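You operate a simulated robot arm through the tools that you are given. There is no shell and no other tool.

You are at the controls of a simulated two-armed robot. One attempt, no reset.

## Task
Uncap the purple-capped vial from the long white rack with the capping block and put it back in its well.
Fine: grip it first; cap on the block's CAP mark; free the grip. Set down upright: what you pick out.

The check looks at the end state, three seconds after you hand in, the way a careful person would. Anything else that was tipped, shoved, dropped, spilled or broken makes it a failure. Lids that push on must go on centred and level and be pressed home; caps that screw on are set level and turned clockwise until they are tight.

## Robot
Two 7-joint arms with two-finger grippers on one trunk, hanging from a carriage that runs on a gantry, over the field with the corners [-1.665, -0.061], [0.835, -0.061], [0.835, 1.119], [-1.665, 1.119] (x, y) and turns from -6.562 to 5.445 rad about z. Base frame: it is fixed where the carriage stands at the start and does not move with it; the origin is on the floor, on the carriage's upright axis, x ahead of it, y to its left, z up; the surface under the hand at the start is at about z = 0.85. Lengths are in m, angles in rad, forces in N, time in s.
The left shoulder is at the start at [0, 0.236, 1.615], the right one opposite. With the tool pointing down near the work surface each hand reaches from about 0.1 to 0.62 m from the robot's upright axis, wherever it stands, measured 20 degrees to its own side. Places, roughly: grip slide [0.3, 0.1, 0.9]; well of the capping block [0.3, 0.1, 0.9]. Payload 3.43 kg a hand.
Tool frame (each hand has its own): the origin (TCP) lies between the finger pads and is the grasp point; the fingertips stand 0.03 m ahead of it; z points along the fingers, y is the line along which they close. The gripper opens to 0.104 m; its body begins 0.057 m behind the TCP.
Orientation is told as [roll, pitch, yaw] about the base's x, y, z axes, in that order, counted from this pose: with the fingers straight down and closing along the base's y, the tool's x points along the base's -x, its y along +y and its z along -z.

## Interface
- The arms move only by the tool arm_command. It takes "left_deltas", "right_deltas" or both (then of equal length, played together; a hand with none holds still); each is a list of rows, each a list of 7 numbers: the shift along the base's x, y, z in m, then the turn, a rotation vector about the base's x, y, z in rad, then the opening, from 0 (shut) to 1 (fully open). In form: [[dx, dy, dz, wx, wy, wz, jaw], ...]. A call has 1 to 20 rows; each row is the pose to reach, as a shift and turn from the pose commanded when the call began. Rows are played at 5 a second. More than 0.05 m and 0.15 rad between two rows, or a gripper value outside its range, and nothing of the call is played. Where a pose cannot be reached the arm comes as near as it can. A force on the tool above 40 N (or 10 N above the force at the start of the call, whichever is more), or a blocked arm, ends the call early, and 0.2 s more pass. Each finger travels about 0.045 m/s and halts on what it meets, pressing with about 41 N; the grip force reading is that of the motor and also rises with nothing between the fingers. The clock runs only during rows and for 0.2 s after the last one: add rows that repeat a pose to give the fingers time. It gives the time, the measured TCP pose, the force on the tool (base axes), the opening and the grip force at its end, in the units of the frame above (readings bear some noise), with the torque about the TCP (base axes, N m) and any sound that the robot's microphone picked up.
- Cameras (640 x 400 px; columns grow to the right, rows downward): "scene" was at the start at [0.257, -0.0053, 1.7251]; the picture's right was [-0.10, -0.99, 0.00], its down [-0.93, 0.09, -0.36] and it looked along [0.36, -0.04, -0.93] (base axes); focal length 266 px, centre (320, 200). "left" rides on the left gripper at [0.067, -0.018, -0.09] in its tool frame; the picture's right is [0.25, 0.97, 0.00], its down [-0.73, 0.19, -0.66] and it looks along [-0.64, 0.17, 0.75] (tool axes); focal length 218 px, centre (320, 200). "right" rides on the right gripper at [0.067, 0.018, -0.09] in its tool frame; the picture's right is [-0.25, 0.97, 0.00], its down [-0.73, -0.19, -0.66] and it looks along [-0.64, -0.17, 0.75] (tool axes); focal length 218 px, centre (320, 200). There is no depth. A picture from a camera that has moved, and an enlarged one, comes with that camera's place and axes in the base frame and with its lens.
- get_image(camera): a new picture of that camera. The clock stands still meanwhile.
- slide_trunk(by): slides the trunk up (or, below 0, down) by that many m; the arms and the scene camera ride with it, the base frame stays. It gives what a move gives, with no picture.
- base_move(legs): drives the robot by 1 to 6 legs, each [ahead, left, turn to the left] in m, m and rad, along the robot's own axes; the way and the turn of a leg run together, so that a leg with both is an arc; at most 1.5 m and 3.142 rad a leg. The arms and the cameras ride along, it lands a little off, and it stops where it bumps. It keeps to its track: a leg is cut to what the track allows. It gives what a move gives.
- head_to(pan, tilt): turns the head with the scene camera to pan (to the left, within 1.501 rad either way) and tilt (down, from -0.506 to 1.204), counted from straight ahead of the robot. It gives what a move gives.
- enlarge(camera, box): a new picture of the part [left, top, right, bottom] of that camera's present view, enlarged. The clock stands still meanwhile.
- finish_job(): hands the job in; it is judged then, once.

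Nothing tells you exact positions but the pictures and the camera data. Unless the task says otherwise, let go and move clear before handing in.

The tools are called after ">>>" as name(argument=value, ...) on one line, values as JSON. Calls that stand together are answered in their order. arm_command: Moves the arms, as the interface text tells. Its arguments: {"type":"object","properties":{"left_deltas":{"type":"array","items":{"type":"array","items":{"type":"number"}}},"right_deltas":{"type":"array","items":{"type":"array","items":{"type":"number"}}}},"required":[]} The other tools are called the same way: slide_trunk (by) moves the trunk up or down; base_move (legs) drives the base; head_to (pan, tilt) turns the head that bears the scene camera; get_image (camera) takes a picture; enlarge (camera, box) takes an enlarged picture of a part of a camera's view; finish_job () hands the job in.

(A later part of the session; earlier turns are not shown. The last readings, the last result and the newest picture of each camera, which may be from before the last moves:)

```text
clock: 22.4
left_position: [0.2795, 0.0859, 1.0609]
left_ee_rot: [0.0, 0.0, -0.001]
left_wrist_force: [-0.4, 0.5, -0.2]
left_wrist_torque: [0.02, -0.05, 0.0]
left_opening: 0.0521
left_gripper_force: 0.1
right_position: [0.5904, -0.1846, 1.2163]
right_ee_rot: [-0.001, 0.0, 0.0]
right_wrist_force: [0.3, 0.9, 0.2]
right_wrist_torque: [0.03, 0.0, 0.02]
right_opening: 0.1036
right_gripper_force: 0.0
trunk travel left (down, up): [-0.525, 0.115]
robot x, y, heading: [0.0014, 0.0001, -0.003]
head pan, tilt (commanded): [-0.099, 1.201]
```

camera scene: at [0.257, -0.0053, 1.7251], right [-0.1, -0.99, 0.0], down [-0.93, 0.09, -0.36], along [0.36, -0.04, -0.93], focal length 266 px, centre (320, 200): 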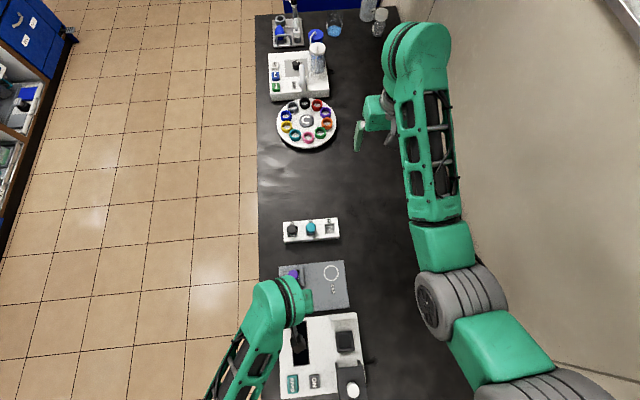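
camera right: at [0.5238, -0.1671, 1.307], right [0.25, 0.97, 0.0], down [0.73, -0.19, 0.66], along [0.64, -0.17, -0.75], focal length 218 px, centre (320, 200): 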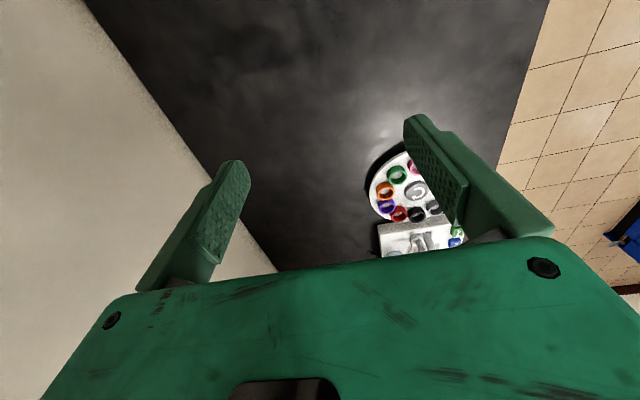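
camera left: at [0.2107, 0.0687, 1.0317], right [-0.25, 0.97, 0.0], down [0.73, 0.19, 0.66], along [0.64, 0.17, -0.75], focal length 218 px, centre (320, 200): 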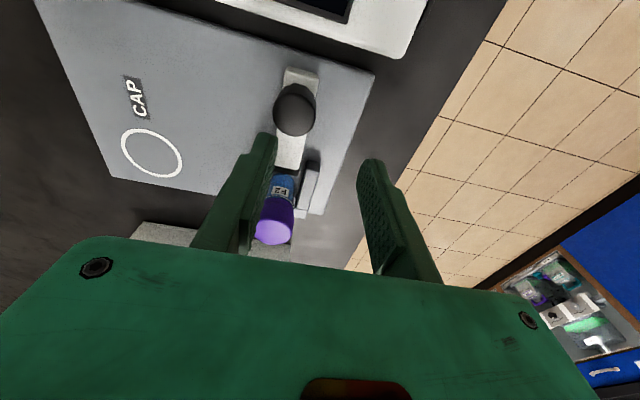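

>>> base_move(legs=[[-0.1, 0, 0]])

>>> get_image(camera="scene")

>>> get_image(camera="left")

```text
clock: 23.5
left_position: [0.1819, 0.0847, 1.06]
left_ee_rot: [0.0, 0.0, 0.0]
left_wrist_force: [0.1, -0.1, 0.2]
left_wrist_torque: [0.02, -0.01, 0.02]
left_opening: 0.0521
left_gripper_force: 0.1
right_position: [0.4923, -0.1845, 1.2149]
right_ee_rot: [0.0, 0.002, -0.003]
right_wrist_force: [-0.5, -0.2, -0.1]
right_wrist_torque: [0.03, -0.03, 0.0]
right_opening: 0.1043
right_gripper_force: 0.1
trunk travel left (down, up): [-0.525, 0.115]
robot x, y, heading: [-0.0979, -0.0054, -0.001]
head pan, tilt (commanded): [-0.099, 1.201]
```

```text
taken
camera scene: at [0.159, -0.0055, 1.725], right [-0.1, -0.99, 0.0], down [-0.93, 0.09, -0.36], along [0.36, -0.04, -0.93], focal length 266 px, centre (320, 200)
```

scene: 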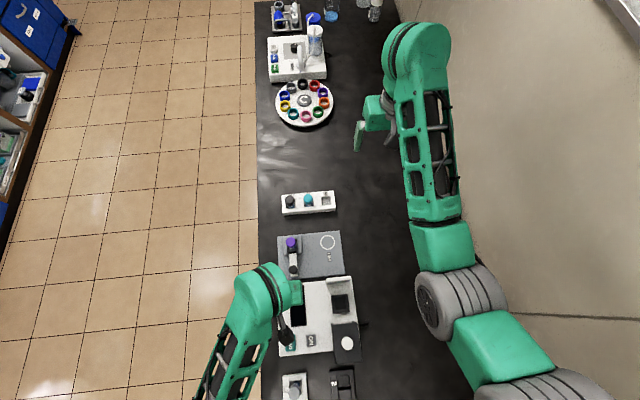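

```text
taken
camera left: at [0.1147, 0.0674, 1.1491], right [-0.25, 0.97, 0.0], down [0.73, 0.19, 0.66], along [0.64, 0.17, -0.75], focal length 218 px, centre (320, 200)
```

left: 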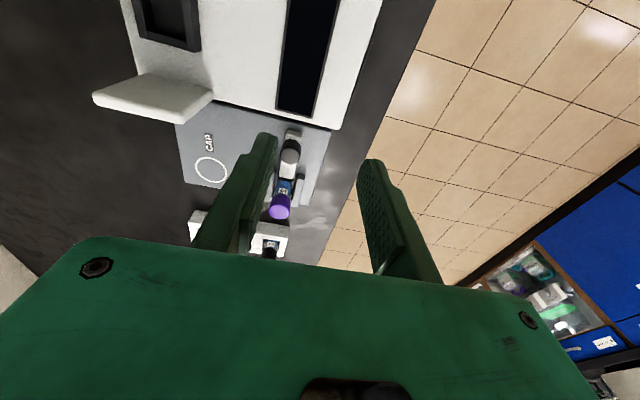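

The base is back about 0.098 m. I'll move the left hand back over the knob and check the pose before descending.

>>> arm_command(left_deltas=[[0.03, -0.007, 0, 0, 0, 0, 0.5], [0.06, -0.014, -0.01, 0, 0, 0, 0.5], [0.08, -0.0195, -0.03, 0, 0, 0, 0.5], [0.08, -0.0195, -0.05, 0, 0, 0, 0.5], [0.08, -0.0195, -0.08, 0, 0, 0, 0.5], [0.08, -0.0195, -0.1, 0, 0, 0, 0.5], [0.08, -0.0195, -0.1, 0, 0, 0, 0.5]])

>>> get_image(camera="left")

```text
clock: 25.1
left_position: [0.261, 0.0646, 0.9598]
left_ee_rot: [0.0, -0.001, -0.001]
left_wrist_force: [0.6, 0.2, -0.3]
left_wrist_torque: [0.0, 0.02, -0.01]
left_opening: 0.0518
left_gripper_force: 0.0
right_position: [0.4922, -0.1846, 1.2169]
right_ee_rot: [-0.002, 0.001, -0.002]
right_wrist_force: [0.0, 0.1, -0.5]
right_wrist_torque: [-0.04, 0.01, -0.01]
right_opening: 0.1041
right_gripper_force: 0.1
trunk travel left (down, up): [-0.525, 0.115]
robot x, y, heading: [-0.0981, 0.0014, 0.0]
head pan, tilt (commanded): [-0.099, 1.201]
```

```text
taken
camera left: at [0.1948, 0.0473, 1.049], right [-0.25, 0.97, 0.0], down [0.73, 0.19, 0.66], along [0.64, 0.17, -0.75], focal length 218 px, centre (320, 200)
```

left: 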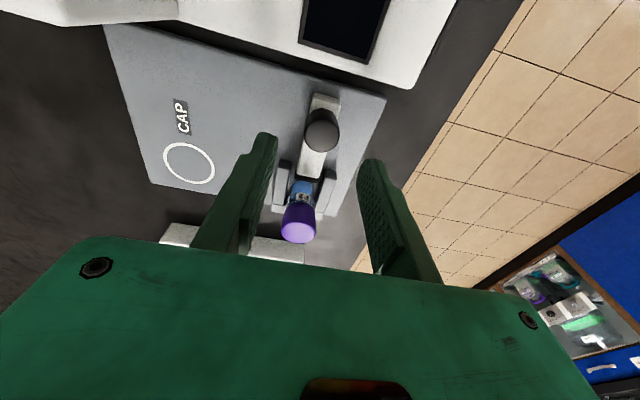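

The pose is reachable now and centred on the knob. I'll descend the last 44 mm and close on it.

>>> arm_command(left_deltas=[[0, 0, -0.02, 0, 0, 0, 0.5], [0, 0, -0.035, 0, 0, 0, 0.5], [0, 0, -0.044, 0, 0, 0, 0.5], [0, 0, -0.044, 0, 0, 0, 0.5]])

>>> get_image(camera="left")

```text
clock: 26.1
left_position: [0.2623, 0.0638, 0.9159]
left_ee_rot: [0.0, -0.001, 0.0]
left_wrist_force: [0.1, -0.2, -0.8]
left_wrist_torque: [0.0, 0.01, -0.01]
left_opening: 0.0521
left_gripper_force: 0.0
right_position: [0.4907, -0.1849, 1.2167]
right_ee_rot: [-0.001, 0.0, -0.002]
right_wrist_force: [0.0, 0.2, 0.8]
right_wrist_torque: [-0.01, -0.03, 0.01]
right_opening: 0.104
right_gripper_force: 0.1
trunk travel left (down, up): [-0.525, 0.115]
robot x, y, heading: [-0.0972, 0.0025, -0.001]
head pan, tilt (commanded): [-0.099, 1.201]
```

```text
taken
camera left: at [0.1949, 0.0469, 1.0047], right [-0.25, 0.97, 0.0], down [0.73, 0.19, 0.66], along [0.64, 0.17, -0.75], focal length 218 px, centre (320, 200)
```

left: 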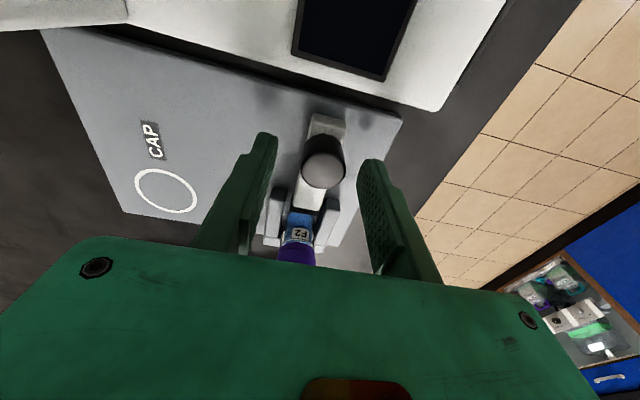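

>>> arm_command(left_deltas=[[0, 0.0005, 0, 0, 0, 0, 0.35], [0, 0.0005, 0, 0, 0, 0, 0.2], [0, 0.0005, 0, 0, 0, 0, 0], [0, 0.0005, 0, 0, 0, 0, 0], [0, 0.0005, 0, 0, 0, 0, 0]])

>>> enlarge(camera="left", box=[230, 90, 410, 270])

```text
clock: 27.3
left_position: [0.2626, 0.0658, 0.9154]
left_ee_rot: [-0.002, 0.0, -0.001]
left_wrist_force: [3.0, 2.1, -6.3]
left_wrist_torque: [-0.29, -0.05, 0.0]
left_opening: 0.0249
left_gripper_force: 45.3
right_position: [0.4932, -0.1839, 1.2162]
right_ee_rot: [-0.001, -0.001, -0.001]
right_wrist_force: [0.1, -0.2, -0.1]
right_wrist_torque: [-0.02, 0.01, -0.02]
right_opening: 0.1039
right_gripper_force: 0.1
trunk travel left (down, up): [-0.525, 0.115]
robot x, y, heading: [-0.0952, 0.005, 0.001]
head pan, tilt (commanded): [-0.099, 1.201]
```

```text
2.22 times, centred on (320, 180) of left
camera zoom: at [0.1945, 0.0482, 1.0047], right [-0.25, 0.97, 0.0], down [0.73, 0.19, 0.66], along [0.64, 0.17, -0.75], focal length 485 px, centre (320, 244)
```

zoom: 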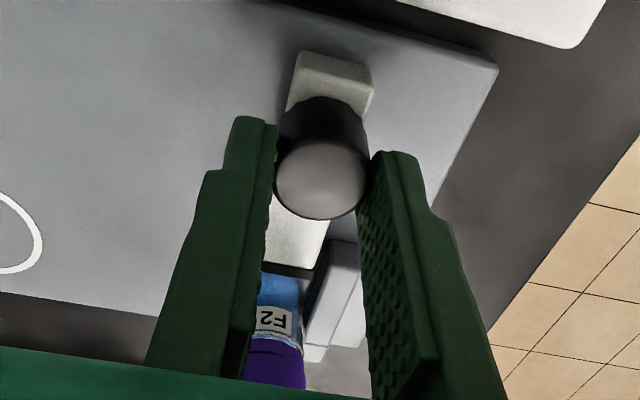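

The knob is gripped. I'll slide it forward (+x) gradually to clamp the vial, watching the force.

>>> arm_command(left_deltas=[[0.002, 0, 0, 0, 0, 0, 0], [0.004, 0, 0, 0, 0, 0, 0], [0.006, 0, 0, 0, 0, 0, 0], [0.007, 0, 0, 0, 0, 0, 0], [0.007, 0, 0, 0, 0, 0, 0]])

>>> enlarge(camera="left", box=[230, 90, 410, 270])

```text
clock: 28.5
left_position: [0.2699, 0.066, 0.9159]
left_ee_rot: [0.0, 0.001, -0.001]
left_wrist_force: [6.6, -2.9, -18.1]
left_wrist_torque: [-0.4, -0.36, 0.01]
left_opening: 0.025
left_gripper_force: 44.9
right_position: [0.4915, -0.1852, 1.2162]
right_ee_rot: [0.0, 0.002, -0.001]
right_wrist_force: [-0.2, -0.7, 0.4]
right_wrist_torque: [0.02, 0.0, 0.02]
right_opening: 0.1041
right_gripper_force: 0.1
trunk travel left (down, up): [-0.525, 0.115]
robot x, y, heading: [-0.099, 0.002, 0.001]
head pan, tilt (commanded): [-0.099, 1.201]
```

```text
2.22 times, centred on (320, 180) of left
camera zoom: at [0.2027, 0.0484, 1.0047], right [-0.25, 0.97, 0.0], down [0.73, 0.19, 0.66], along [0.64, 0.17, -0.75], focal length 485 px, centre (320, 244)
```

zoom: 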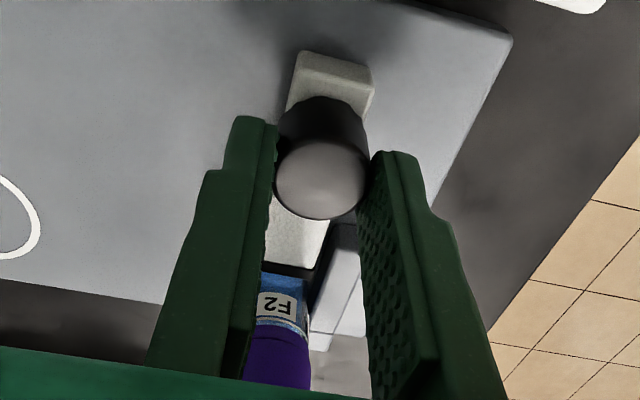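

>>> arm_command(left_deltas=[[0.001, 0, -0.001, 0, 0, 0, 0], [0.002, 0, -0.001, 0, 0, 0, 0], [0.003, 0, -0.001, 0, 0, 0, 0], [0.003, 0, -0.001, 0, 0, 0, 0]])

>>> enlarge(camera="left", box=[230, 90, 410, 270])

```text
clock: 29.5
left_position: [0.2716, 0.0646, 0.916]
left_ee_rot: [0.0, -0.001, -0.002]
left_wrist_force: [6.3, -1.7, -11.6]
left_wrist_torque: [0.29, -0.21, -0.02]
left_opening: 0.0247
left_gripper_force: 45.1
right_position: [0.4929, -0.186, 1.2164]
right_ee_rot: [0.0, -0.001, -0.002]
right_wrist_force: [-0.3, 0.1, 0.5]
right_wrist_torque: [0.0, 0.03, 0.0]
right_opening: 0.104
right_gripper_force: 0.0
trunk travel left (down, up): [-0.525, 0.115]
robot x, y, heading: [-0.098, 0.0017, -0.002]
head pan, tilt (commanded): [-0.099, 1.201]
```

```text
2.22 times, centred on (320, 180) of left
camera zoom: at [0.2051, 0.0482, 1.0047], right [-0.25, 0.97, 0.0], down [0.73, 0.19, 0.66], along [0.64, 0.17, -0.75], focal length 485 px, centre (320, 244)
```

zoom: 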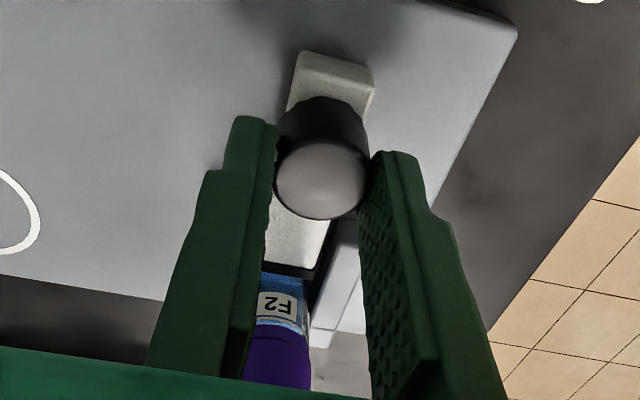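

The vial now moves with the slide, so the pad is in contact. I'll keep pushing until it seats against the back wall.

>>> arm_command(left_deltas=[[0.001, 0, 0, 0, 0, 0, 0], [0.002, 0, 0, 0, 0, 0, 0], [0.003, 0, 0, 0, 0, 0, 0], [0.003, 0, 0, 0, 0, 0, 0]])

>>> enlarge(camera="left", box=[230, 90, 410, 270])

```text
clock: 30.5
left_position: [0.2741, 0.0653, 0.9159]
left_ee_rot: [-0.002, 0.002, -0.001]
left_wrist_force: [-4.9, 0.5, 6.7]
left_wrist_torque: [0.29, 0.77, 0.08]
left_opening: 0.0249
left_gripper_force: 45.3
right_position: [0.4908, -0.1839, 1.2167]
right_ee_rot: [-0.001, 0.001, -0.004]
right_wrist_force: [0.7, -0.6, -0.2]
right_wrist_torque: [0.02, -0.01, -0.01]
right_opening: 0.104
right_gripper_force: 0.0
trunk travel left (down, up): [-0.525, 0.115]
robot x, y, heading: [-0.0974, 0.0039, 0.0]
head pan, tilt (commanded): [-0.099, 1.201]
```

```text
2.22 times, centred on (320, 180) of left
camera zoom: at [0.207, 0.0482, 1.0049], right [-0.25, 0.97, 0.0], down [0.73, 0.19, 0.66], along [0.63, 0.17, -0.75], focal length 485 px, centre (320, 244)
```

zoom: 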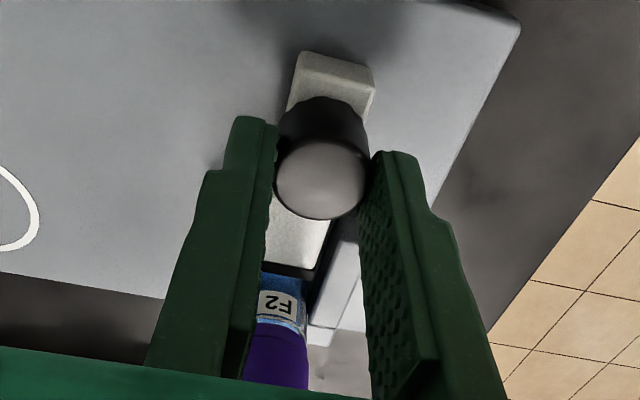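

>>> arm_command(left_deltas=[[0.001, 0, 0, 0, 0, 0, 0], [0.002, 0, 0, 0, 0, 0, 0], [0.003, 0, 0, 0, 0, 0, 0], [0.003, 0, 0, 0, 0, 0, 0]])

>>> enlarge(camera="left", box=[230, 90, 410, 270])

```text
clock: 31.5
left_position: [0.2743, 0.0652, 0.9163]
left_ee_rot: [-0.004, 0.006, 0.0]
left_wrist_force: [-15.8, 3.7, 18.6]
left_wrist_torque: [0.47, 0.52, -0.16]
left_opening: 0.0245
left_gripper_force: 45.3
right_position: [0.49, -0.1836, 1.2157]
right_ee_rot: [0.003, 0.001, -0.001]
right_wrist_force: [0.0, -1.0, 0.0]
right_wrist_torque: [0.01, -0.01, -0.02]
right_opening: 0.1039
right_gripper_force: 0.1
trunk travel left (down, up): [-0.525, 0.115]
robot x, y, heading: [-0.0993, -0.0009, 0.001]
head pan, tilt (commanded): [-0.099, 1.201]
stopped in row 4 (left hand): the force on the tool passed its limit at 41 N (the readings are from after the stop); the commanded pose is now the measured one
```

```text
2.22 times, centred on (320, 180) of left
camera zoom: at [0.208, 0.0483, 1.0051], right [-0.25, 0.97, 0.0], down [0.73, 0.19, 0.65], along [0.63, 0.16, -0.76], focal length 485 px, centre (320, 244)
```

zoom: 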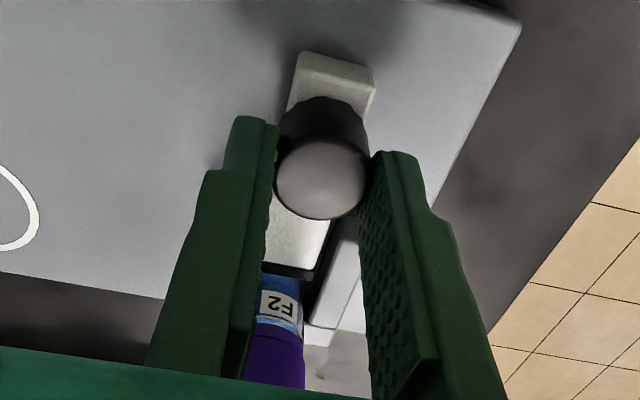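

The force hit the 40 N limit, so the vial is pressed against the back wall by the slide. I'll let go of the knob and check that the slide stays.

>>> arm_command(left_deltas=[[0, 0, 0, 0, 0, 0, 0.3], [0, 0, 0, 0, 0, 0, 0.45], [0, 0, 0, 0, 0, 0, 0.45], [0, 0, 0.02, 0, 0, 0, 0.45], [0, 0, 0.05, 0, 0, 0, 0.45], [0, 0, 0.09, 0, 0, 0, 0.45], [0, 0, 0.09, 0, 0, 0, 0.45]])

>>> get_image(camera="left")

>>> enlarge(camera="left", box=[270, 60, 370, 240])

```text
clock: 33.1
left_position: [0.2773, 0.063, 1.0088]
left_ee_rot: [-0.002, 0.001, 0.0]
left_wrist_force: [0.0, 0.6, -0.5]
left_wrist_torque: [-0.02, -0.02, 0.01]
left_opening: 0.047
left_gripper_force: 0.1
right_position: [0.4913, -0.1841, 1.2165]
right_ee_rot: [0.0, 0.0, -0.001]
right_wrist_force: [0.3, 0.8, 0.9]
right_wrist_torque: [-0.04, -0.03, 0.0]
right_opening: 0.1043
right_gripper_force: 0.1
trunk travel left (down, up): [-0.525, 0.115]
robot x, y, heading: [-0.0985, -0.0007, -0.0]
head pan, tilt (commanded): [-0.099, 1.201]
```

```text
taken
camera left: at [0.2107, 0.0468, 1.0976], right [-0.25, 0.97, 0.0], down [0.73, 0.19, 0.66], along [0.63, 0.16, -0.76], focal length 218 px, centre (320, 200)
```

left: 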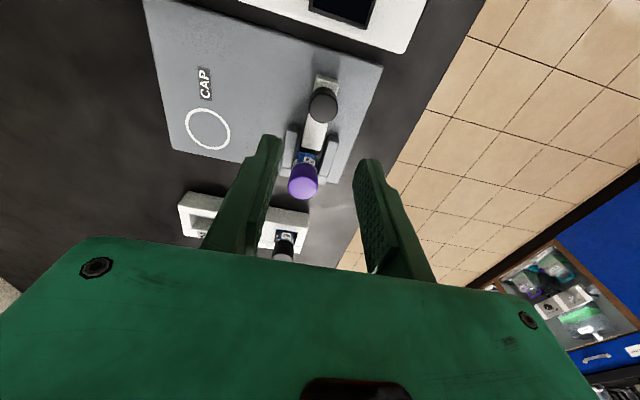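

```text
2.22 times, centred on (320, 150) of left
camera zoom: at [0.2107, 0.0468, 1.0976], right [-0.25, 0.97, 0.0], down [0.73, 0.19, 0.66], along [0.63, 0.16, -0.76], focal length 485 px, centre (320, 311)
```

zoom: 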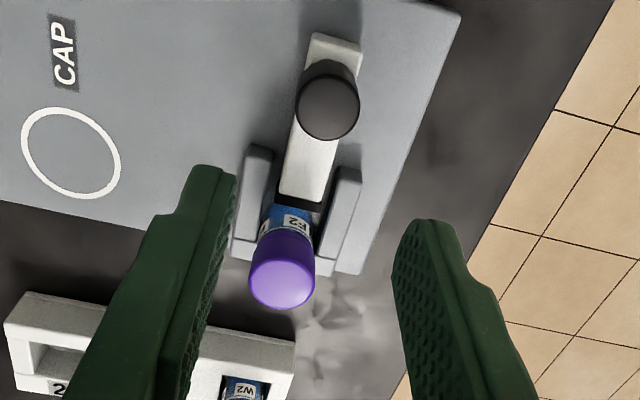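

The slide holds on its own and the vial is clamped. I'll move above the cap, straighten the slight tilt, and swing the wrist to its negative side to find how much turning range I have.

>>> arm_command(left_deltas=[[0.02, 0, 0.01, 0.002, -0.003, 0, 0.45], [0.045, 0.001, 0.02, 0.003, -0.006, 0, 0.45], [0.066, 0.002, 0.025, 0.003, -0.006, 0, 0.45], [0.066, 0.002, 0.025, 0.003, -0.006, 0, 0.45]])

>>> arm_command(left_deltas=[[0, 0, 0, 0, 0, -0.145, 0.45], [0, 0, 0, 0, 0, -0.29, 0.45], [0, 0, 0, 0, 0, -0.435, 0.45], [0, 0, 0, 0, 0, -0.58, 0.45], [0, 0, 0, 0, 0, -0.725, 0.45], [0, 0, 0, 0, 0, -0.87, 0.45], [0, 0, 0, 0, 0, -1.015, 0.45], [0, 0, 0, 0, 0, -1.16, 0.45], [0, 0, 0, 0, 0, -1.305, 0.45], [0, 0, 0, 0, 0, -1.45, 0.45], [0, 0, 0, 0, 0, -1.571, 0.45], [0, 0, 0, 0, 0, -1.571, 0.45]])

>>> get_image(camera="left")

>>> enlarge(camera="left", box=[240, 60, 390, 210])

```text
clock: 34.1
left_position: [0.3436, 0.0672, 1.0318]
left_ee_rot: [0.001, -0.003, -0.002]
left_wrist_force: [0.7, 0.8, -0.1]
left_wrist_torque: [0.01, -0.03, 0.0]
left_opening: 0.0468
left_gripper_force: 0.1
right_position: [0.491, -0.1844, 1.2157]
right_ee_rot: [0.001, -0.001, -0.001]
right_wrist_force: [0.3, 0.0, -0.3]
right_wrist_torque: [-0.03, 0.0, -0.01]
right_opening: 0.104
right_gripper_force: 0.1
trunk travel left (down, up): [-0.525, 0.115]
robot x, y, heading: [-0.0987, 0.0004, 0.001]
head pan, tilt (commanded): [-0.099, 1.201]
```

```text
clock: 36.7
left_position: [0.3449, 0.0671, 1.0309]
left_ee_rot: [0.002, -0.004, -1.573]
left_wrist_force: [-1.2, -0.2, 0.6]
left_wrist_torque: [-0.01, -0.01, 0.01]
left_opening: 0.047
left_gripper_force: 0.0
right_position: [0.4915, -0.1852, 1.2164]
right_ee_rot: [-0.002, 0.0, -0.002]
right_wrist_force: [-0.1, 0.2, -0.2]
right_wrist_torque: [-0.01, -0.01, -0.01]
right_opening: 0.1039
right_gripper_force: 0.1
trunk travel left (down, up): [-0.525, 0.115]
robot x, y, heading: [-0.1006, 0.003, -0.0]
head pan, tilt (commanded): [-0.099, 1.201]
```

```text
taken
camera left: at [0.3265, 0.1347, 1.1197], right [0.97, 0.25, 0.0], down [0.19, -0.73, 0.66], along [0.17, -0.64, -0.75], focal length 218 px, centre (320, 200)
```

left: 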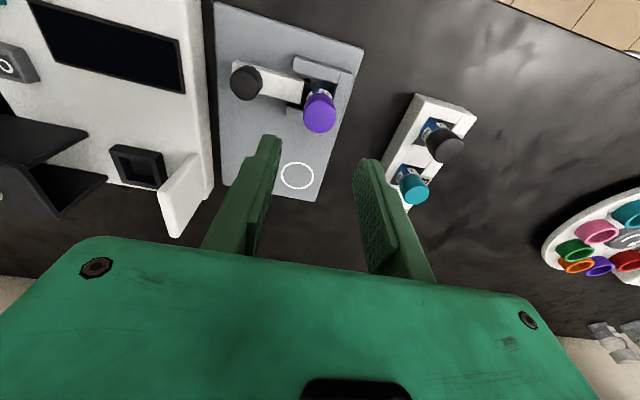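

```text
2.67 times, centred on (315, 135) of left
camera zoom: at [0.3265, 0.1347, 1.1197], right [0.97, 0.25, 0.0], down [0.19, -0.73, 0.66], along [0.17, -0.64, -0.75], focal length 582 px, centre (333, 373)
```

zoom: 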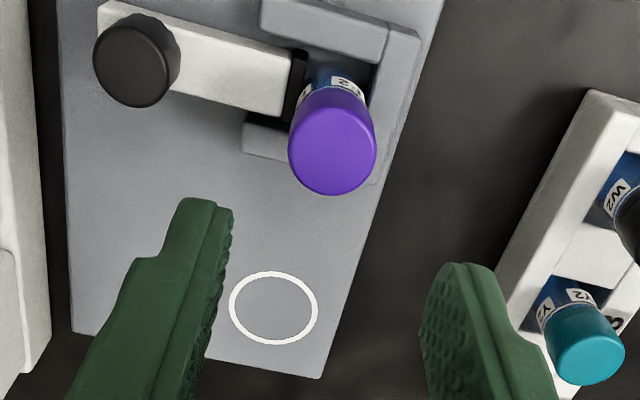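

The cap is centred at about (0.344, 0.0655). I'll test turning the wrist further negative while still well above everything.

>>> arm_command(left_deltas=[[0, -0.001, 0, 0, 0, -0.145, 0.45], [0, -0.002, 0, 0, 0, -0.29, 0.45], [0, -0.002, 0, 0, 0, -0.435, 0.45], [0, -0.002, 0, 0, 0, -0.58, 0.45], [0, -0.002, 0, 0, 0, -0.725, 0.45], [0, -0.002, 0, 0, 0, -0.87, 0.45], [0, -0.002, 0, 0, 0, -1.015, 0.45], [0, -0.002, 0, 0, 0, -1.16, 0.45], [0, -0.002, 0, 0, 0, -1.16, 0.45]])

>>> get_image(camera="left")

>>> get_image(camera="scene")

```text
clock: 38.7
left_position: [0.3429, 0.0649, 1.032]
left_ee_rot: [0.0, -0.005, -2.732]
left_wrist_force: [-0.4, -0.3, 0.4]
left_wrist_torque: [-0.01, 0.04, -0.01]
left_opening: 0.0468
left_gripper_force: 0.0
right_position: [0.4925, -0.1849, 1.2171]
right_ee_rot: [0.001, -0.001, -0.001]
right_wrist_force: [0.3, 0.1, -0.4]
right_wrist_torque: [-0.01, 0.02, 0.0]
right_opening: 0.1041
right_gripper_force: 0.1
trunk travel left (down, up): [-0.525, 0.115]
robot x, y, heading: [-0.096, -0.0019, -0.005]
head pan, tilt (commanded): [-0.099, 1.201]
```

```text
taken
camera left: at [0.3992, 0.1082, 1.12], right [0.62, -0.79, 0.0], down [-0.59, -0.46, 0.66], along [-0.52, -0.41, -0.75], focal length 218 px, centre (320, 200)
```

left: 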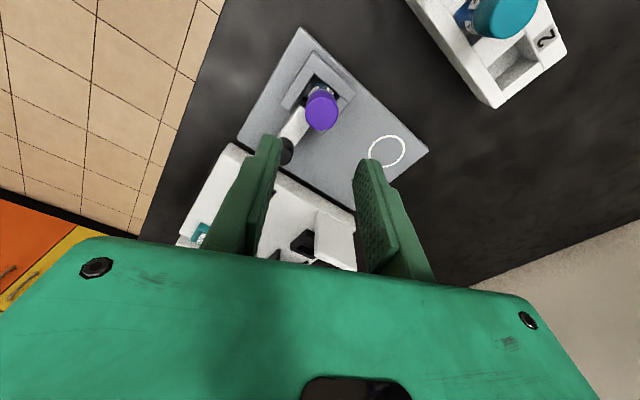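

```text
taken
camera scene: at [0.1589, -0.0054, 1.7251], right [-0.1, -0.99, 0.0], down [-0.93, 0.09, -0.36], along [0.36, -0.04, -0.93], focal length 266 px, centre (320, 200)
```

scene: 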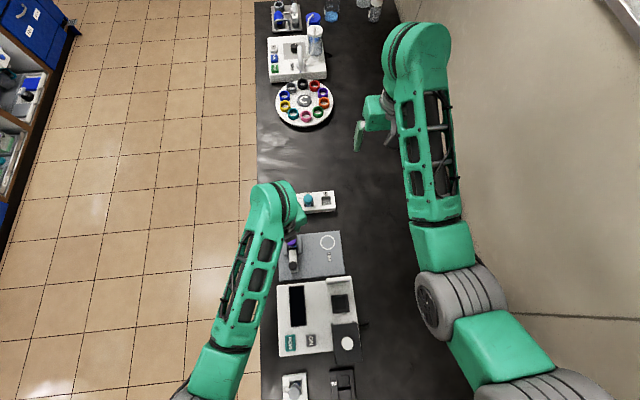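

The wrist reaches yaw -2.73 without trouble. I'll zoom in from this new angle to cross-check the cap's centre.

>>> enlarge(camera="left", box=[270, 60, 370, 160])

>>> enlarge(camera="scene", box=[260, 210, 360, 290])

```text
4.00 times, centred on (320, 110) of left
camera zoom: at [0.3992, 0.1082, 1.12], right [0.62, -0.79, 0.0], down [-0.59, -0.46, 0.66], along [-0.52, -0.41, -0.75], focal length 873 px, centre (320, 560)
```

zoom: 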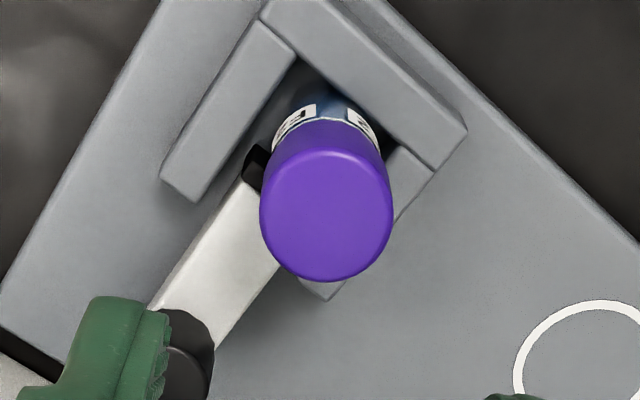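

```text
5.00 times, centred on (310, 250) of scene
camera zoom: at [0.1589, -0.0054, 1.7251], right [-0.1, -0.99, 0.0], down [-0.93, 0.09, -0.36], along [0.36, -0.04, -0.93], focal length 1328 px, centre (370, -50)
```

zoom: 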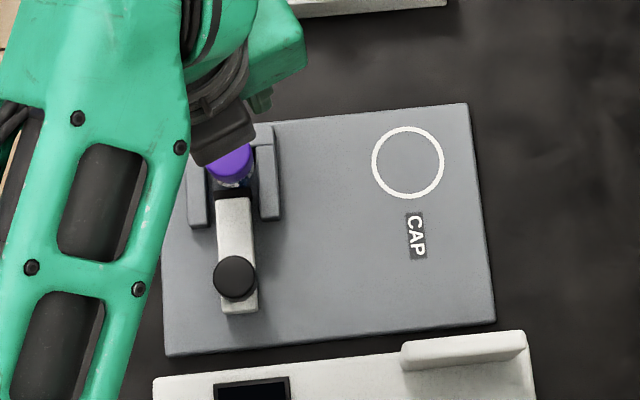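

Both views agree the cap centre is (0.345, 0.065), and the TCP is right over it. I'll descend to grip only the cap.

>>> arm_command(left_deltas=[[0, 0, -0.03, 0, 0, 0, 0.45], [0, 0, -0.06, 0, 0, 0, 0.45], [0, 0, -0.085, 0, 0, 0, 0.45], [0, 0, -0.095, 0, 0, 0, 0.45], [0, 0, -0.095, 0, 0, 0, 0.45]])

>>> enlarge(camera="left", box=[200, 80, 440, 270])

```text
clock: 39.9
left_position: [0.3448, 0.065, 0.9373]
left_ee_rot: [0.0, -0.007, -2.731]
left_wrist_force: [-0.5, 0.1, 0.8]
left_wrist_torque: [0.0, 0.05, 0.02]
left_opening: 0.0469
left_gripper_force: 0.0
right_position: [0.4931, -0.1849, 1.2166]
right_ee_rot: [-0.001, -0.001, -0.001]
right_wrist_force: [0.1, -0.5, -0.6]
right_wrist_torque: [-0.04, 0.04, 0.02]
right_opening: 0.1039
right_gripper_force: 0.2
trunk travel left (down, up): [-0.525, 0.115]
robot x, y, heading: [-0.0965, 0.0003, -0.002]
head pan, tilt (commanded): [-0.099, 1.201]
```

```text
2.11 times, centred on (320, 175) of left
camera zoom: at [0.3998, 0.1081, 1.0254], right [0.62, -0.79, 0.0], down [-0.59, -0.46, 0.66], along [-0.52, -0.41, -0.75], focal length 460 px, centre (320, 253)
```

zoom: 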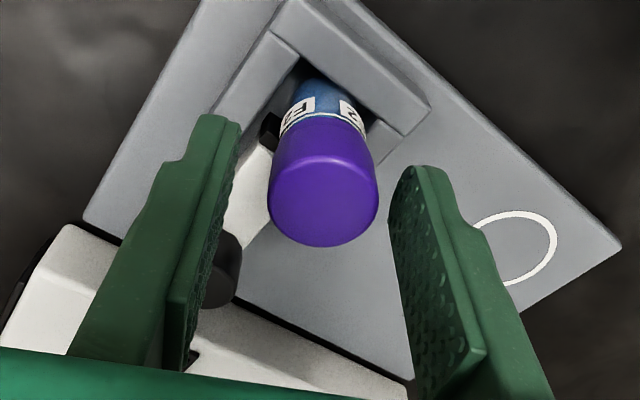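

The fingers straddle the cap nicely. I'll straighten a 5 mrad tilt and close on the cap.

>>> arm_command(left_deltas=[[0, 0, -0.001, 0.002, -0.0045, 0, 0.4], [0, 0, -0.001, 0.002, -0.0045, 0, 0.2], [0, 0, -0.001, 0.002, -0.0045, 0, 0], [0, 0, -0.001, 0.002, -0.0045, 0, 0], [0, 0, -0.001, 0.002, -0.0045, 0, 0]])

>>> enlarge(camera="left", box=[200, 80, 440, 270])

```text
clock: 41.1
left_position: [0.3439, 0.064, 0.9368]
left_ee_rot: [0.001, -0.001, -2.731]
left_wrist_force: [-0.6, -0.2, -0.2]
left_wrist_torque: [-0.02, 0.01, 0.03]
left_opening: 0.0277
left_gripper_force: 40.5
right_position: [0.4925, -0.1857, 1.2162]
right_ee_rot: [0.001, -0.001, -0.003]
right_wrist_force: [0.2, -0.6, -1.0]
right_wrist_torque: [-0.06, -0.03, 0.02]
right_opening: 0.1039
right_gripper_force: 0.2
trunk travel left (down, up): [-0.525, 0.115]
robot x, y, heading: [-0.1016, 0.0018, -0.003]
head pan, tilt (commanded): [-0.099, 1.201]
heard: snap
```

```text
2.11 times, centred on (320, 175) of left
camera zoom: at [0.3992, 0.1079, 1.025], right [0.62, -0.79, 0.0], down [-0.59, -0.47, 0.66], along [-0.52, -0.41, -0.75], focal length 460 px, centre (320, 253)
```

zoom: 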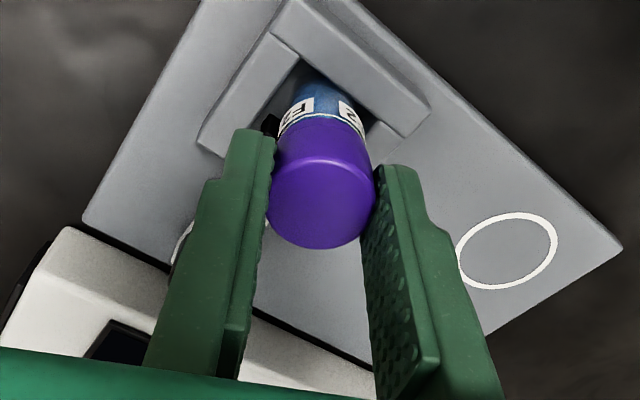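

I heard a snap while closing. I'll look carefully at the cap, vial and slide before doing anything else.

>>> enlarge(camera="left", box=[270, 100, 390, 200])

>>> enlarge(camera="scene", box=[270, 220, 330, 290])

```text
4.00 times, centred on (330, 150) of left
camera zoom: at [0.3992, 0.1079, 1.025], right [0.62, -0.79, 0.0], down [-0.59, -0.47, 0.66], along [-0.52, -0.41, -0.75], focal length 873 px, centre (280, 400)
```

zoom: 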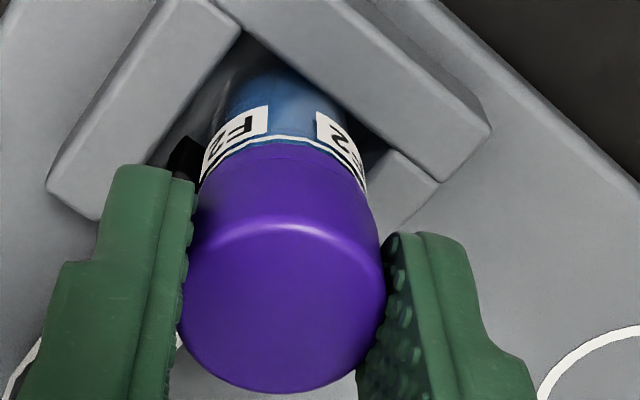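

```text
5.71 times, centred on (300, 255) of scene
camera zoom: at [0.1589, -0.0054, 1.7251], right [-0.1, -0.99, 0.0], down [-0.93, 0.09, -0.36], along [0.36, -0.04, -0.93], focal length 1518 px, centre (434, -114)
```

zoom: 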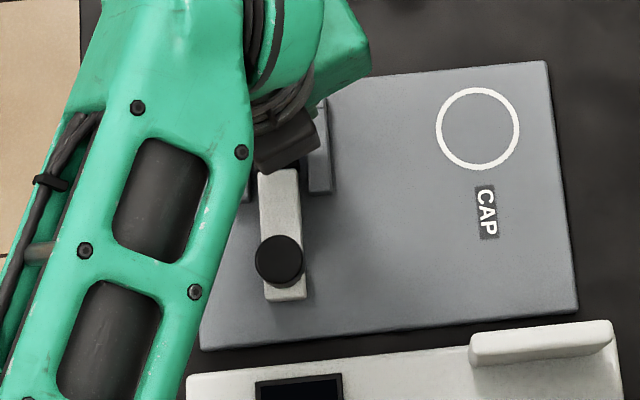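

Everything still looks intact. I'll turn the cap counter-clockwise by a small amount and read the torque and force.

>>> arm_command(left_deltas=[[0, 0, 0, 0, 0, 0.07, 0], [0, 0, 0, 0, 0, 0.15, 0], [0, 0, 0, 0, 0, 0.25, 0], [0, 0, 0, 0, 0, 0.35, 0], [0, 0, 0, 0, 0, 0.35, 0]])

>>> enlarge(camera="left", box=[230, 80, 410, 230])

```text
clock: 42.3
left_position: [0.3437, 0.0649, 0.9359]
left_ee_rot: [-0.001, 0.0, -2.381]
left_wrist_force: [-0.9, -0.2, 1.1]
left_wrist_torque: [0.02, -0.03, 0.0]
left_opening: 0.0276
left_gripper_force: 40.7
right_position: [0.4913, -0.1845, 1.2172]
right_ee_rot: [0.0, 0.001, -0.001]
right_wrist_force: [0.1, -1.2, 0.8]
right_wrist_torque: [-0.02, 0.01, 0.01]
right_opening: 0.1038
right_gripper_force: 0.0
trunk travel left (down, up): [-0.525, 0.115]
robot x, y, heading: [-0.0984, -0.0004, 0.0]
head pan, tilt (commanded): [-0.099, 1.201]
```

```text
2.67 times, centred on (320, 155) of left
camera zoom: at [0.3801, 0.1243, 1.0244], right [0.85, -0.53, 0.0], down [-0.4, -0.64, 0.66], along [-0.34, -0.56, -0.75], focal length 582 px, centre (320, 320)
```

zoom: 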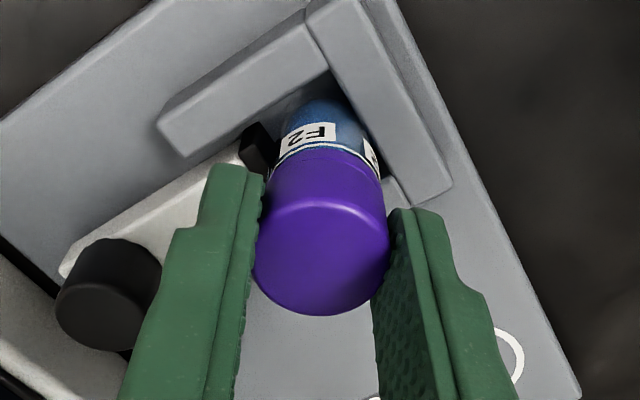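

The turn met no torque, while the label shows the vial itself staying still, so the cap may be loose already. I'll try a tiny lift and read the vertical force.

>>> arm_command(left_deltas=[[0, 0, 0.001, 0, 0, 0, 0], [0, 0, 0.002, 0, 0, 0, 0], [0, 0, 0.002, 0, 0, 0, 0]])

>>> enlarge(camera="left", box=[230, 80, 410, 230])

```text
clock: 43.1
left_position: [0.3438, 0.0648, 0.9382]
left_ee_rot: [0.002, 0.0, -2.382]
left_wrist_force: [-0.1, -0.3, -0.2]
left_wrist_torque: [0.03, -0.02, 0.01]
left_opening: 0.0275
left_gripper_force: 41.1
right_position: [0.4913, -0.1851, 1.2168]
right_ee_rot: [-0.001, 0.0, -0.002]
right_wrist_force: [-0.2, -0.6, -1.0]
right_wrist_torque: [-0.01, -0.03, -0.03]
right_opening: 0.1041
right_gripper_force: 0.1
trunk travel left (down, up): [-0.525, 0.115]
robot x, y, heading: [-0.0997, -0.0021, 0.0]
head pan, tilt (commanded): [-0.099, 1.201]
```

```text
2.67 times, centred on (320, 155) of left
camera zoom: at [0.3808, 0.1237, 1.0265], right [0.85, -0.53, 0.0], down [-0.4, -0.64, 0.66], along [-0.35, -0.56, -0.75], focal length 582 px, centre (320, 320)
```

zoom: 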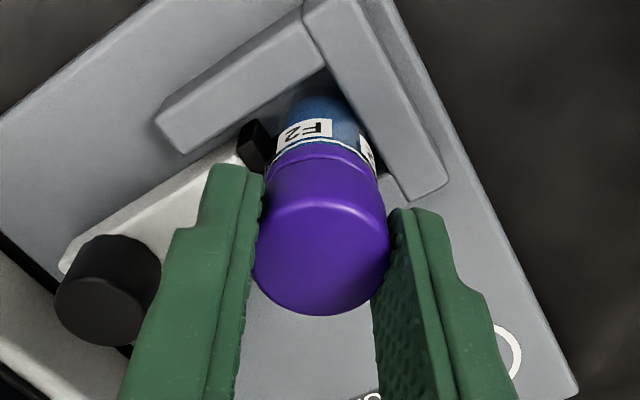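

>>> enlarge(camera="left", box=[290, 100, 380, 170])

```text
5.71 times, centred on (335, 135) of left
camera zoom: at [0.3808, 0.1237, 1.0265], right [0.85, -0.53, 0.0], down [-0.4, -0.64, 0.66], along [-0.35, -0.56, -0.75], focal length 1247 px, centre (234, 571)
```

zoom: 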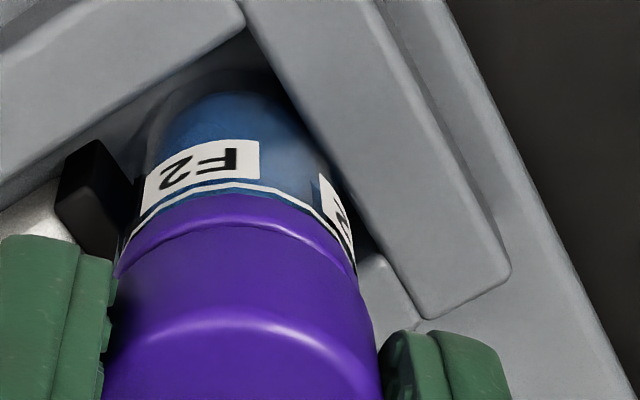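

The cap has risen about 2 mm with no force, and the vial is still clamped and in place. So it is a push-on cap that has popped free. I'll lift it slowly and straight up, watching for any drag on the vial.

>>> arm_command(left_deltas=[[0, 0, 0.002, 0, 0, 0, 0], [0, 0, 0.004, 0, 0, 0, 0], [0, 0, 0.006, 0, 0, 0, 0], [0, 0, 0.006, 0, 0, 0, 0]])

>>> enlarge(camera="left", box=[230, 80, 410, 230])

>>> enlarge(camera="left", box=[290, 100, 380, 170])

```text
clock: 44.1
left_position: [0.3452, 0.0652, 0.9439]
left_ee_rot: [0.002, -0.001, -2.38]
left_wrist_force: [0.4, 0.4, -0.2]
left_wrist_torque: [0.01, 0.02, -0.01]
left_opening: 0.0273
left_gripper_force: 40.6
right_position: [0.4919, -0.1841, 1.2169]
right_ee_rot: [0.0, 0.001, -0.002]
right_wrist_force: [0.6, -0.3, 0.3]
right_wrist_torque: [-0.01, 0.03, -0.03]
right_opening: 0.104
right_gripper_force: 0.0
trunk travel left (down, up): [-0.525, 0.115]
robot x, y, heading: [-0.0959, -0.0007, 0.001]
head pan, tilt (commanded): [-0.099, 1.201]
```

```text
2.67 times, centred on (320, 155) of left
camera zoom: at [0.381, 0.1245, 1.0329], right [0.85, -0.53, 0.0], down [-0.4, -0.64, 0.66], along [-0.34, -0.56, -0.75], focal length 582 px, centre (320, 320)
```

zoom: 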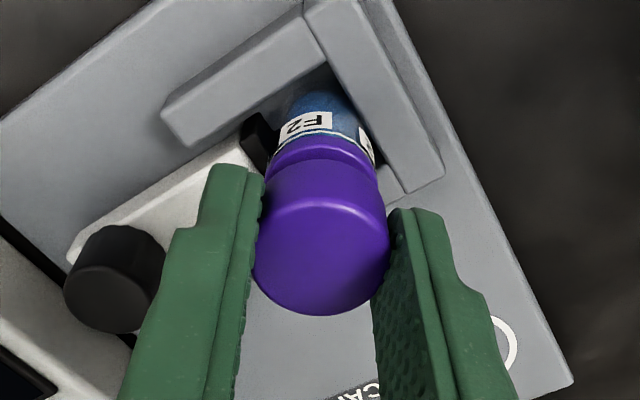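

```text
5.71 times, centred on (335, 135) of left
camera zoom: at [0.381, 0.1245, 1.0329], right [0.85, -0.53, 0.0], down [-0.4, -0.64, 0.66], along [-0.34, -0.56, -0.75], focal length 1247 px, centre (234, 571)
```

zoom: 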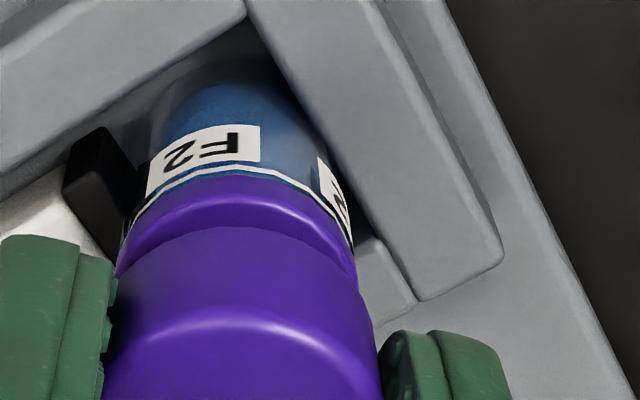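

Something purple remains on the vial beneath the piece I'm holding. I'll raise it further, straight up, to see what it is.

>>> arm_command(left_deltas=[[0, 0, 0.005, 0, 0, 0, 0], [0, 0, 0.012, 0, 0, 0, 0], [0, 0, 0.02, 0, 0, 0, 0], [0, 0, 0.02, 0, 0, 0, 0]])

>>> enlarge(camera="left", box=[230, 80, 410, 230])

>>> enlarge(camera="left", box=[290, 90, 380, 160])

```text
clock: 45.1
left_position: [0.3437, 0.0667, 0.963]
left_ee_rot: [0.0, 0.002, -2.381]
left_wrist_force: [-0.9, 0.6, -0.2]
left_wrist_torque: [-0.01, -0.04, -0.03]
left_opening: 0.0277
left_gripper_force: 41.2
right_position: [0.4914, -0.1849, 1.2174]
right_ee_rot: [0.0, 0.0, -0.001]
right_wrist_force: [0.0, 0.3, -0.3]
right_wrist_torque: [-0.02, 0.0, 0.0]
right_opening: 0.1039
right_gripper_force: 0.1
trunk travel left (down, up): [-0.525, 0.115]
robot x, y, heading: [-0.0929, 0.0005, 0.005]
head pan, tilt (commanded): [-0.099, 1.201]
```

```text
2.67 times, centred on (320, 155) of left
camera zoom: at [0.381, 0.1249, 1.052], right [0.85, -0.53, 0.0], down [-0.4, -0.64, 0.66], along [-0.35, -0.56, -0.75], focal length 582 px, centre (320, 320)
```

zoom: 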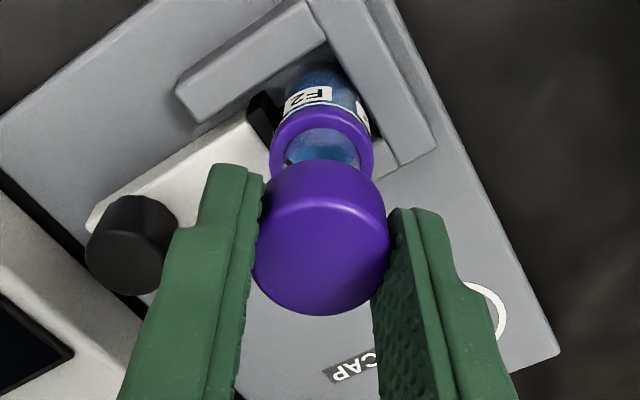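

```text
5.71 times, centred on (335, 125) of left
camera zoom: at [0.381, 0.1249, 1.052], right [0.85, -0.53, 0.0], down [-0.4, -0.64, 0.66], along [-0.35, -0.56, -0.75], focal length 1247 px, centre (234, 629)
```

zoom: 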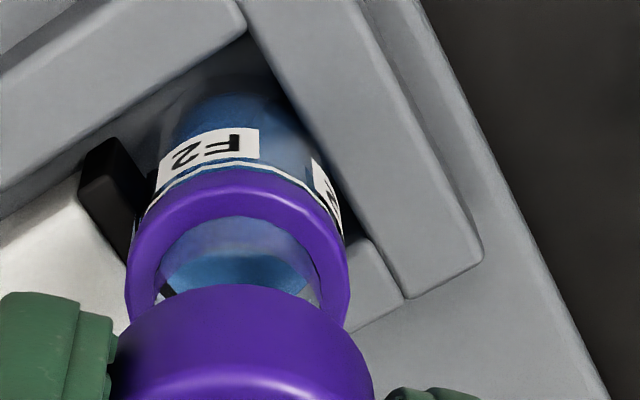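

The vial is now open: it has its own purple rim ring, with blue liquid visible inside. The real cap is in my grip. I'll lift it clear and carry it over the CAP ring at (0.341, -0.049).

>>> arm_command(left_deltas=[[0, 0, 0.03, 0, 0, 0, 0], [0, 0, 0.06, 0, 0, 0, 0], [-0.001, -0.03, 0.06, 0, 0, 0, 0], [-0.002, -0.065, 0.06, 0, 0, 0, 0], [-0.003, -0.095, 0.06, 0, 0, 0, 0], [-0.004, -0.1146, 0.06, 0, 0, 0, 0], [-0.004, -0.1146, 0.06, 0, 0, 0, 0]])

>>> get_image(camera="left")

>>> get_image(camera="scene")

```text
clock: 46.7
left_position: [0.3421, -0.0503, 1.0236]
left_ee_rot: [0.0, 0.0, -2.381]
left_wrist_force: [0.2, 1.3, 0.1]
left_wrist_torque: [0.01, -0.01, 0.01]
left_opening: 0.0274
left_gripper_force: 41.0
right_position: [0.4927, -0.185, 1.2161]
right_ee_rot: [0.0, -0.001, -0.001]
right_wrist_force: [0.3, -0.1, 0.0]
right_wrist_torque: [0.02, -0.04, 0.02]
right_opening: 0.1041
right_gripper_force: 0.1
trunk travel left (down, up): [-0.525, 0.115]
robot x, y, heading: [-0.0994, 0.0014, -0.004]
head pan, tilt (commanded): [-0.099, 1.201]
```

```text
taken
camera left: at [0.3774, 0.009, 1.1117], right [0.85, -0.53, 0.0], down [-0.4, -0.64, 0.66], along [-0.35, -0.56, -0.75], focal length 218 px, centre (320, 200)
```

left: 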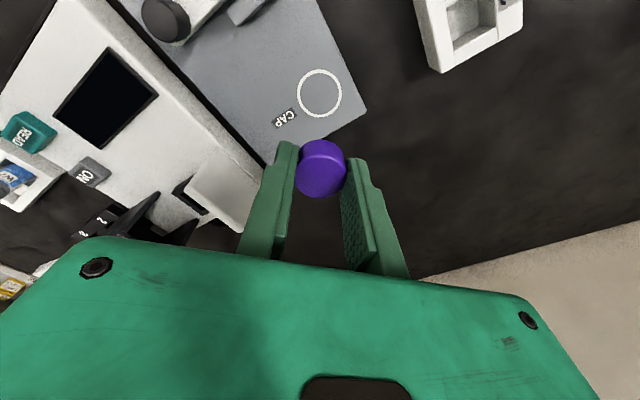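

```text
taken
camera scene: at [0.1589, -0.0054, 1.7251], right [-0.1, -0.99, 0.0], down [-0.93, 0.09, -0.36], along [0.36, -0.04, -0.93], focal length 266 px, centre (320, 200)
```

scene: 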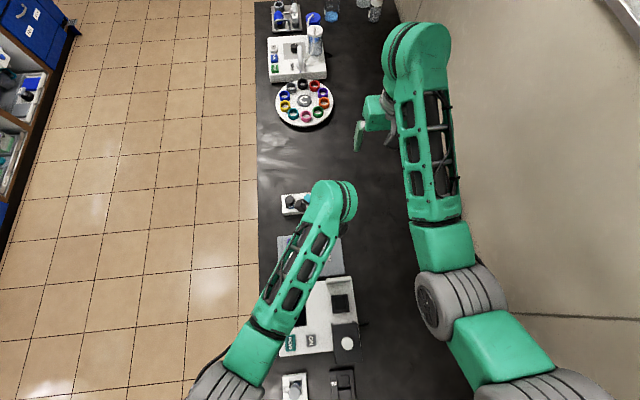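

>>> enlarge(camera="left", box=[260, 60, 380, 210])

>>> enlarge(camera="left", box=[280, 120, 370, 210])

```text
2.67 times, centred on (320, 135) of left
camera zoom: at [0.3774, 0.009, 1.1117], right [0.85, -0.53, 0.0], down [-0.4, -0.64, 0.66], along [-0.35, -0.56, -0.75], focal length 582 px, centre (320, 373)
```

zoom: 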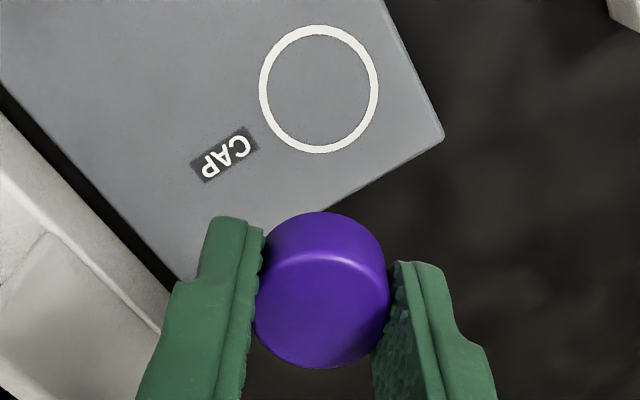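

```text
4.44 times, centred on (325, 165) of left
camera zoom: at [0.3774, 0.009, 1.1117], right [0.85, -0.53, 0.0], down [-0.4, -0.64, 0.66], along [-0.35, -0.56, -0.75], focal length 970 px, centre (298, 356)
```

zoom: 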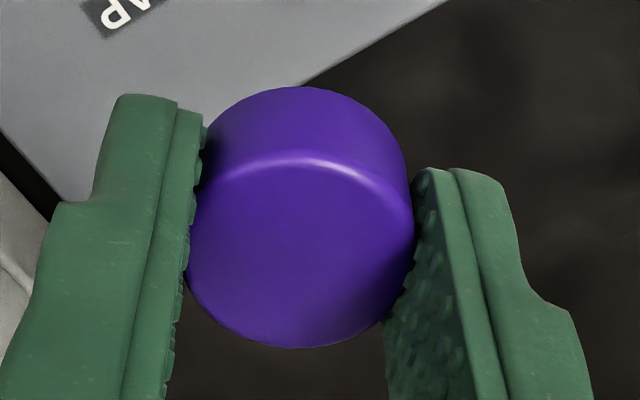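

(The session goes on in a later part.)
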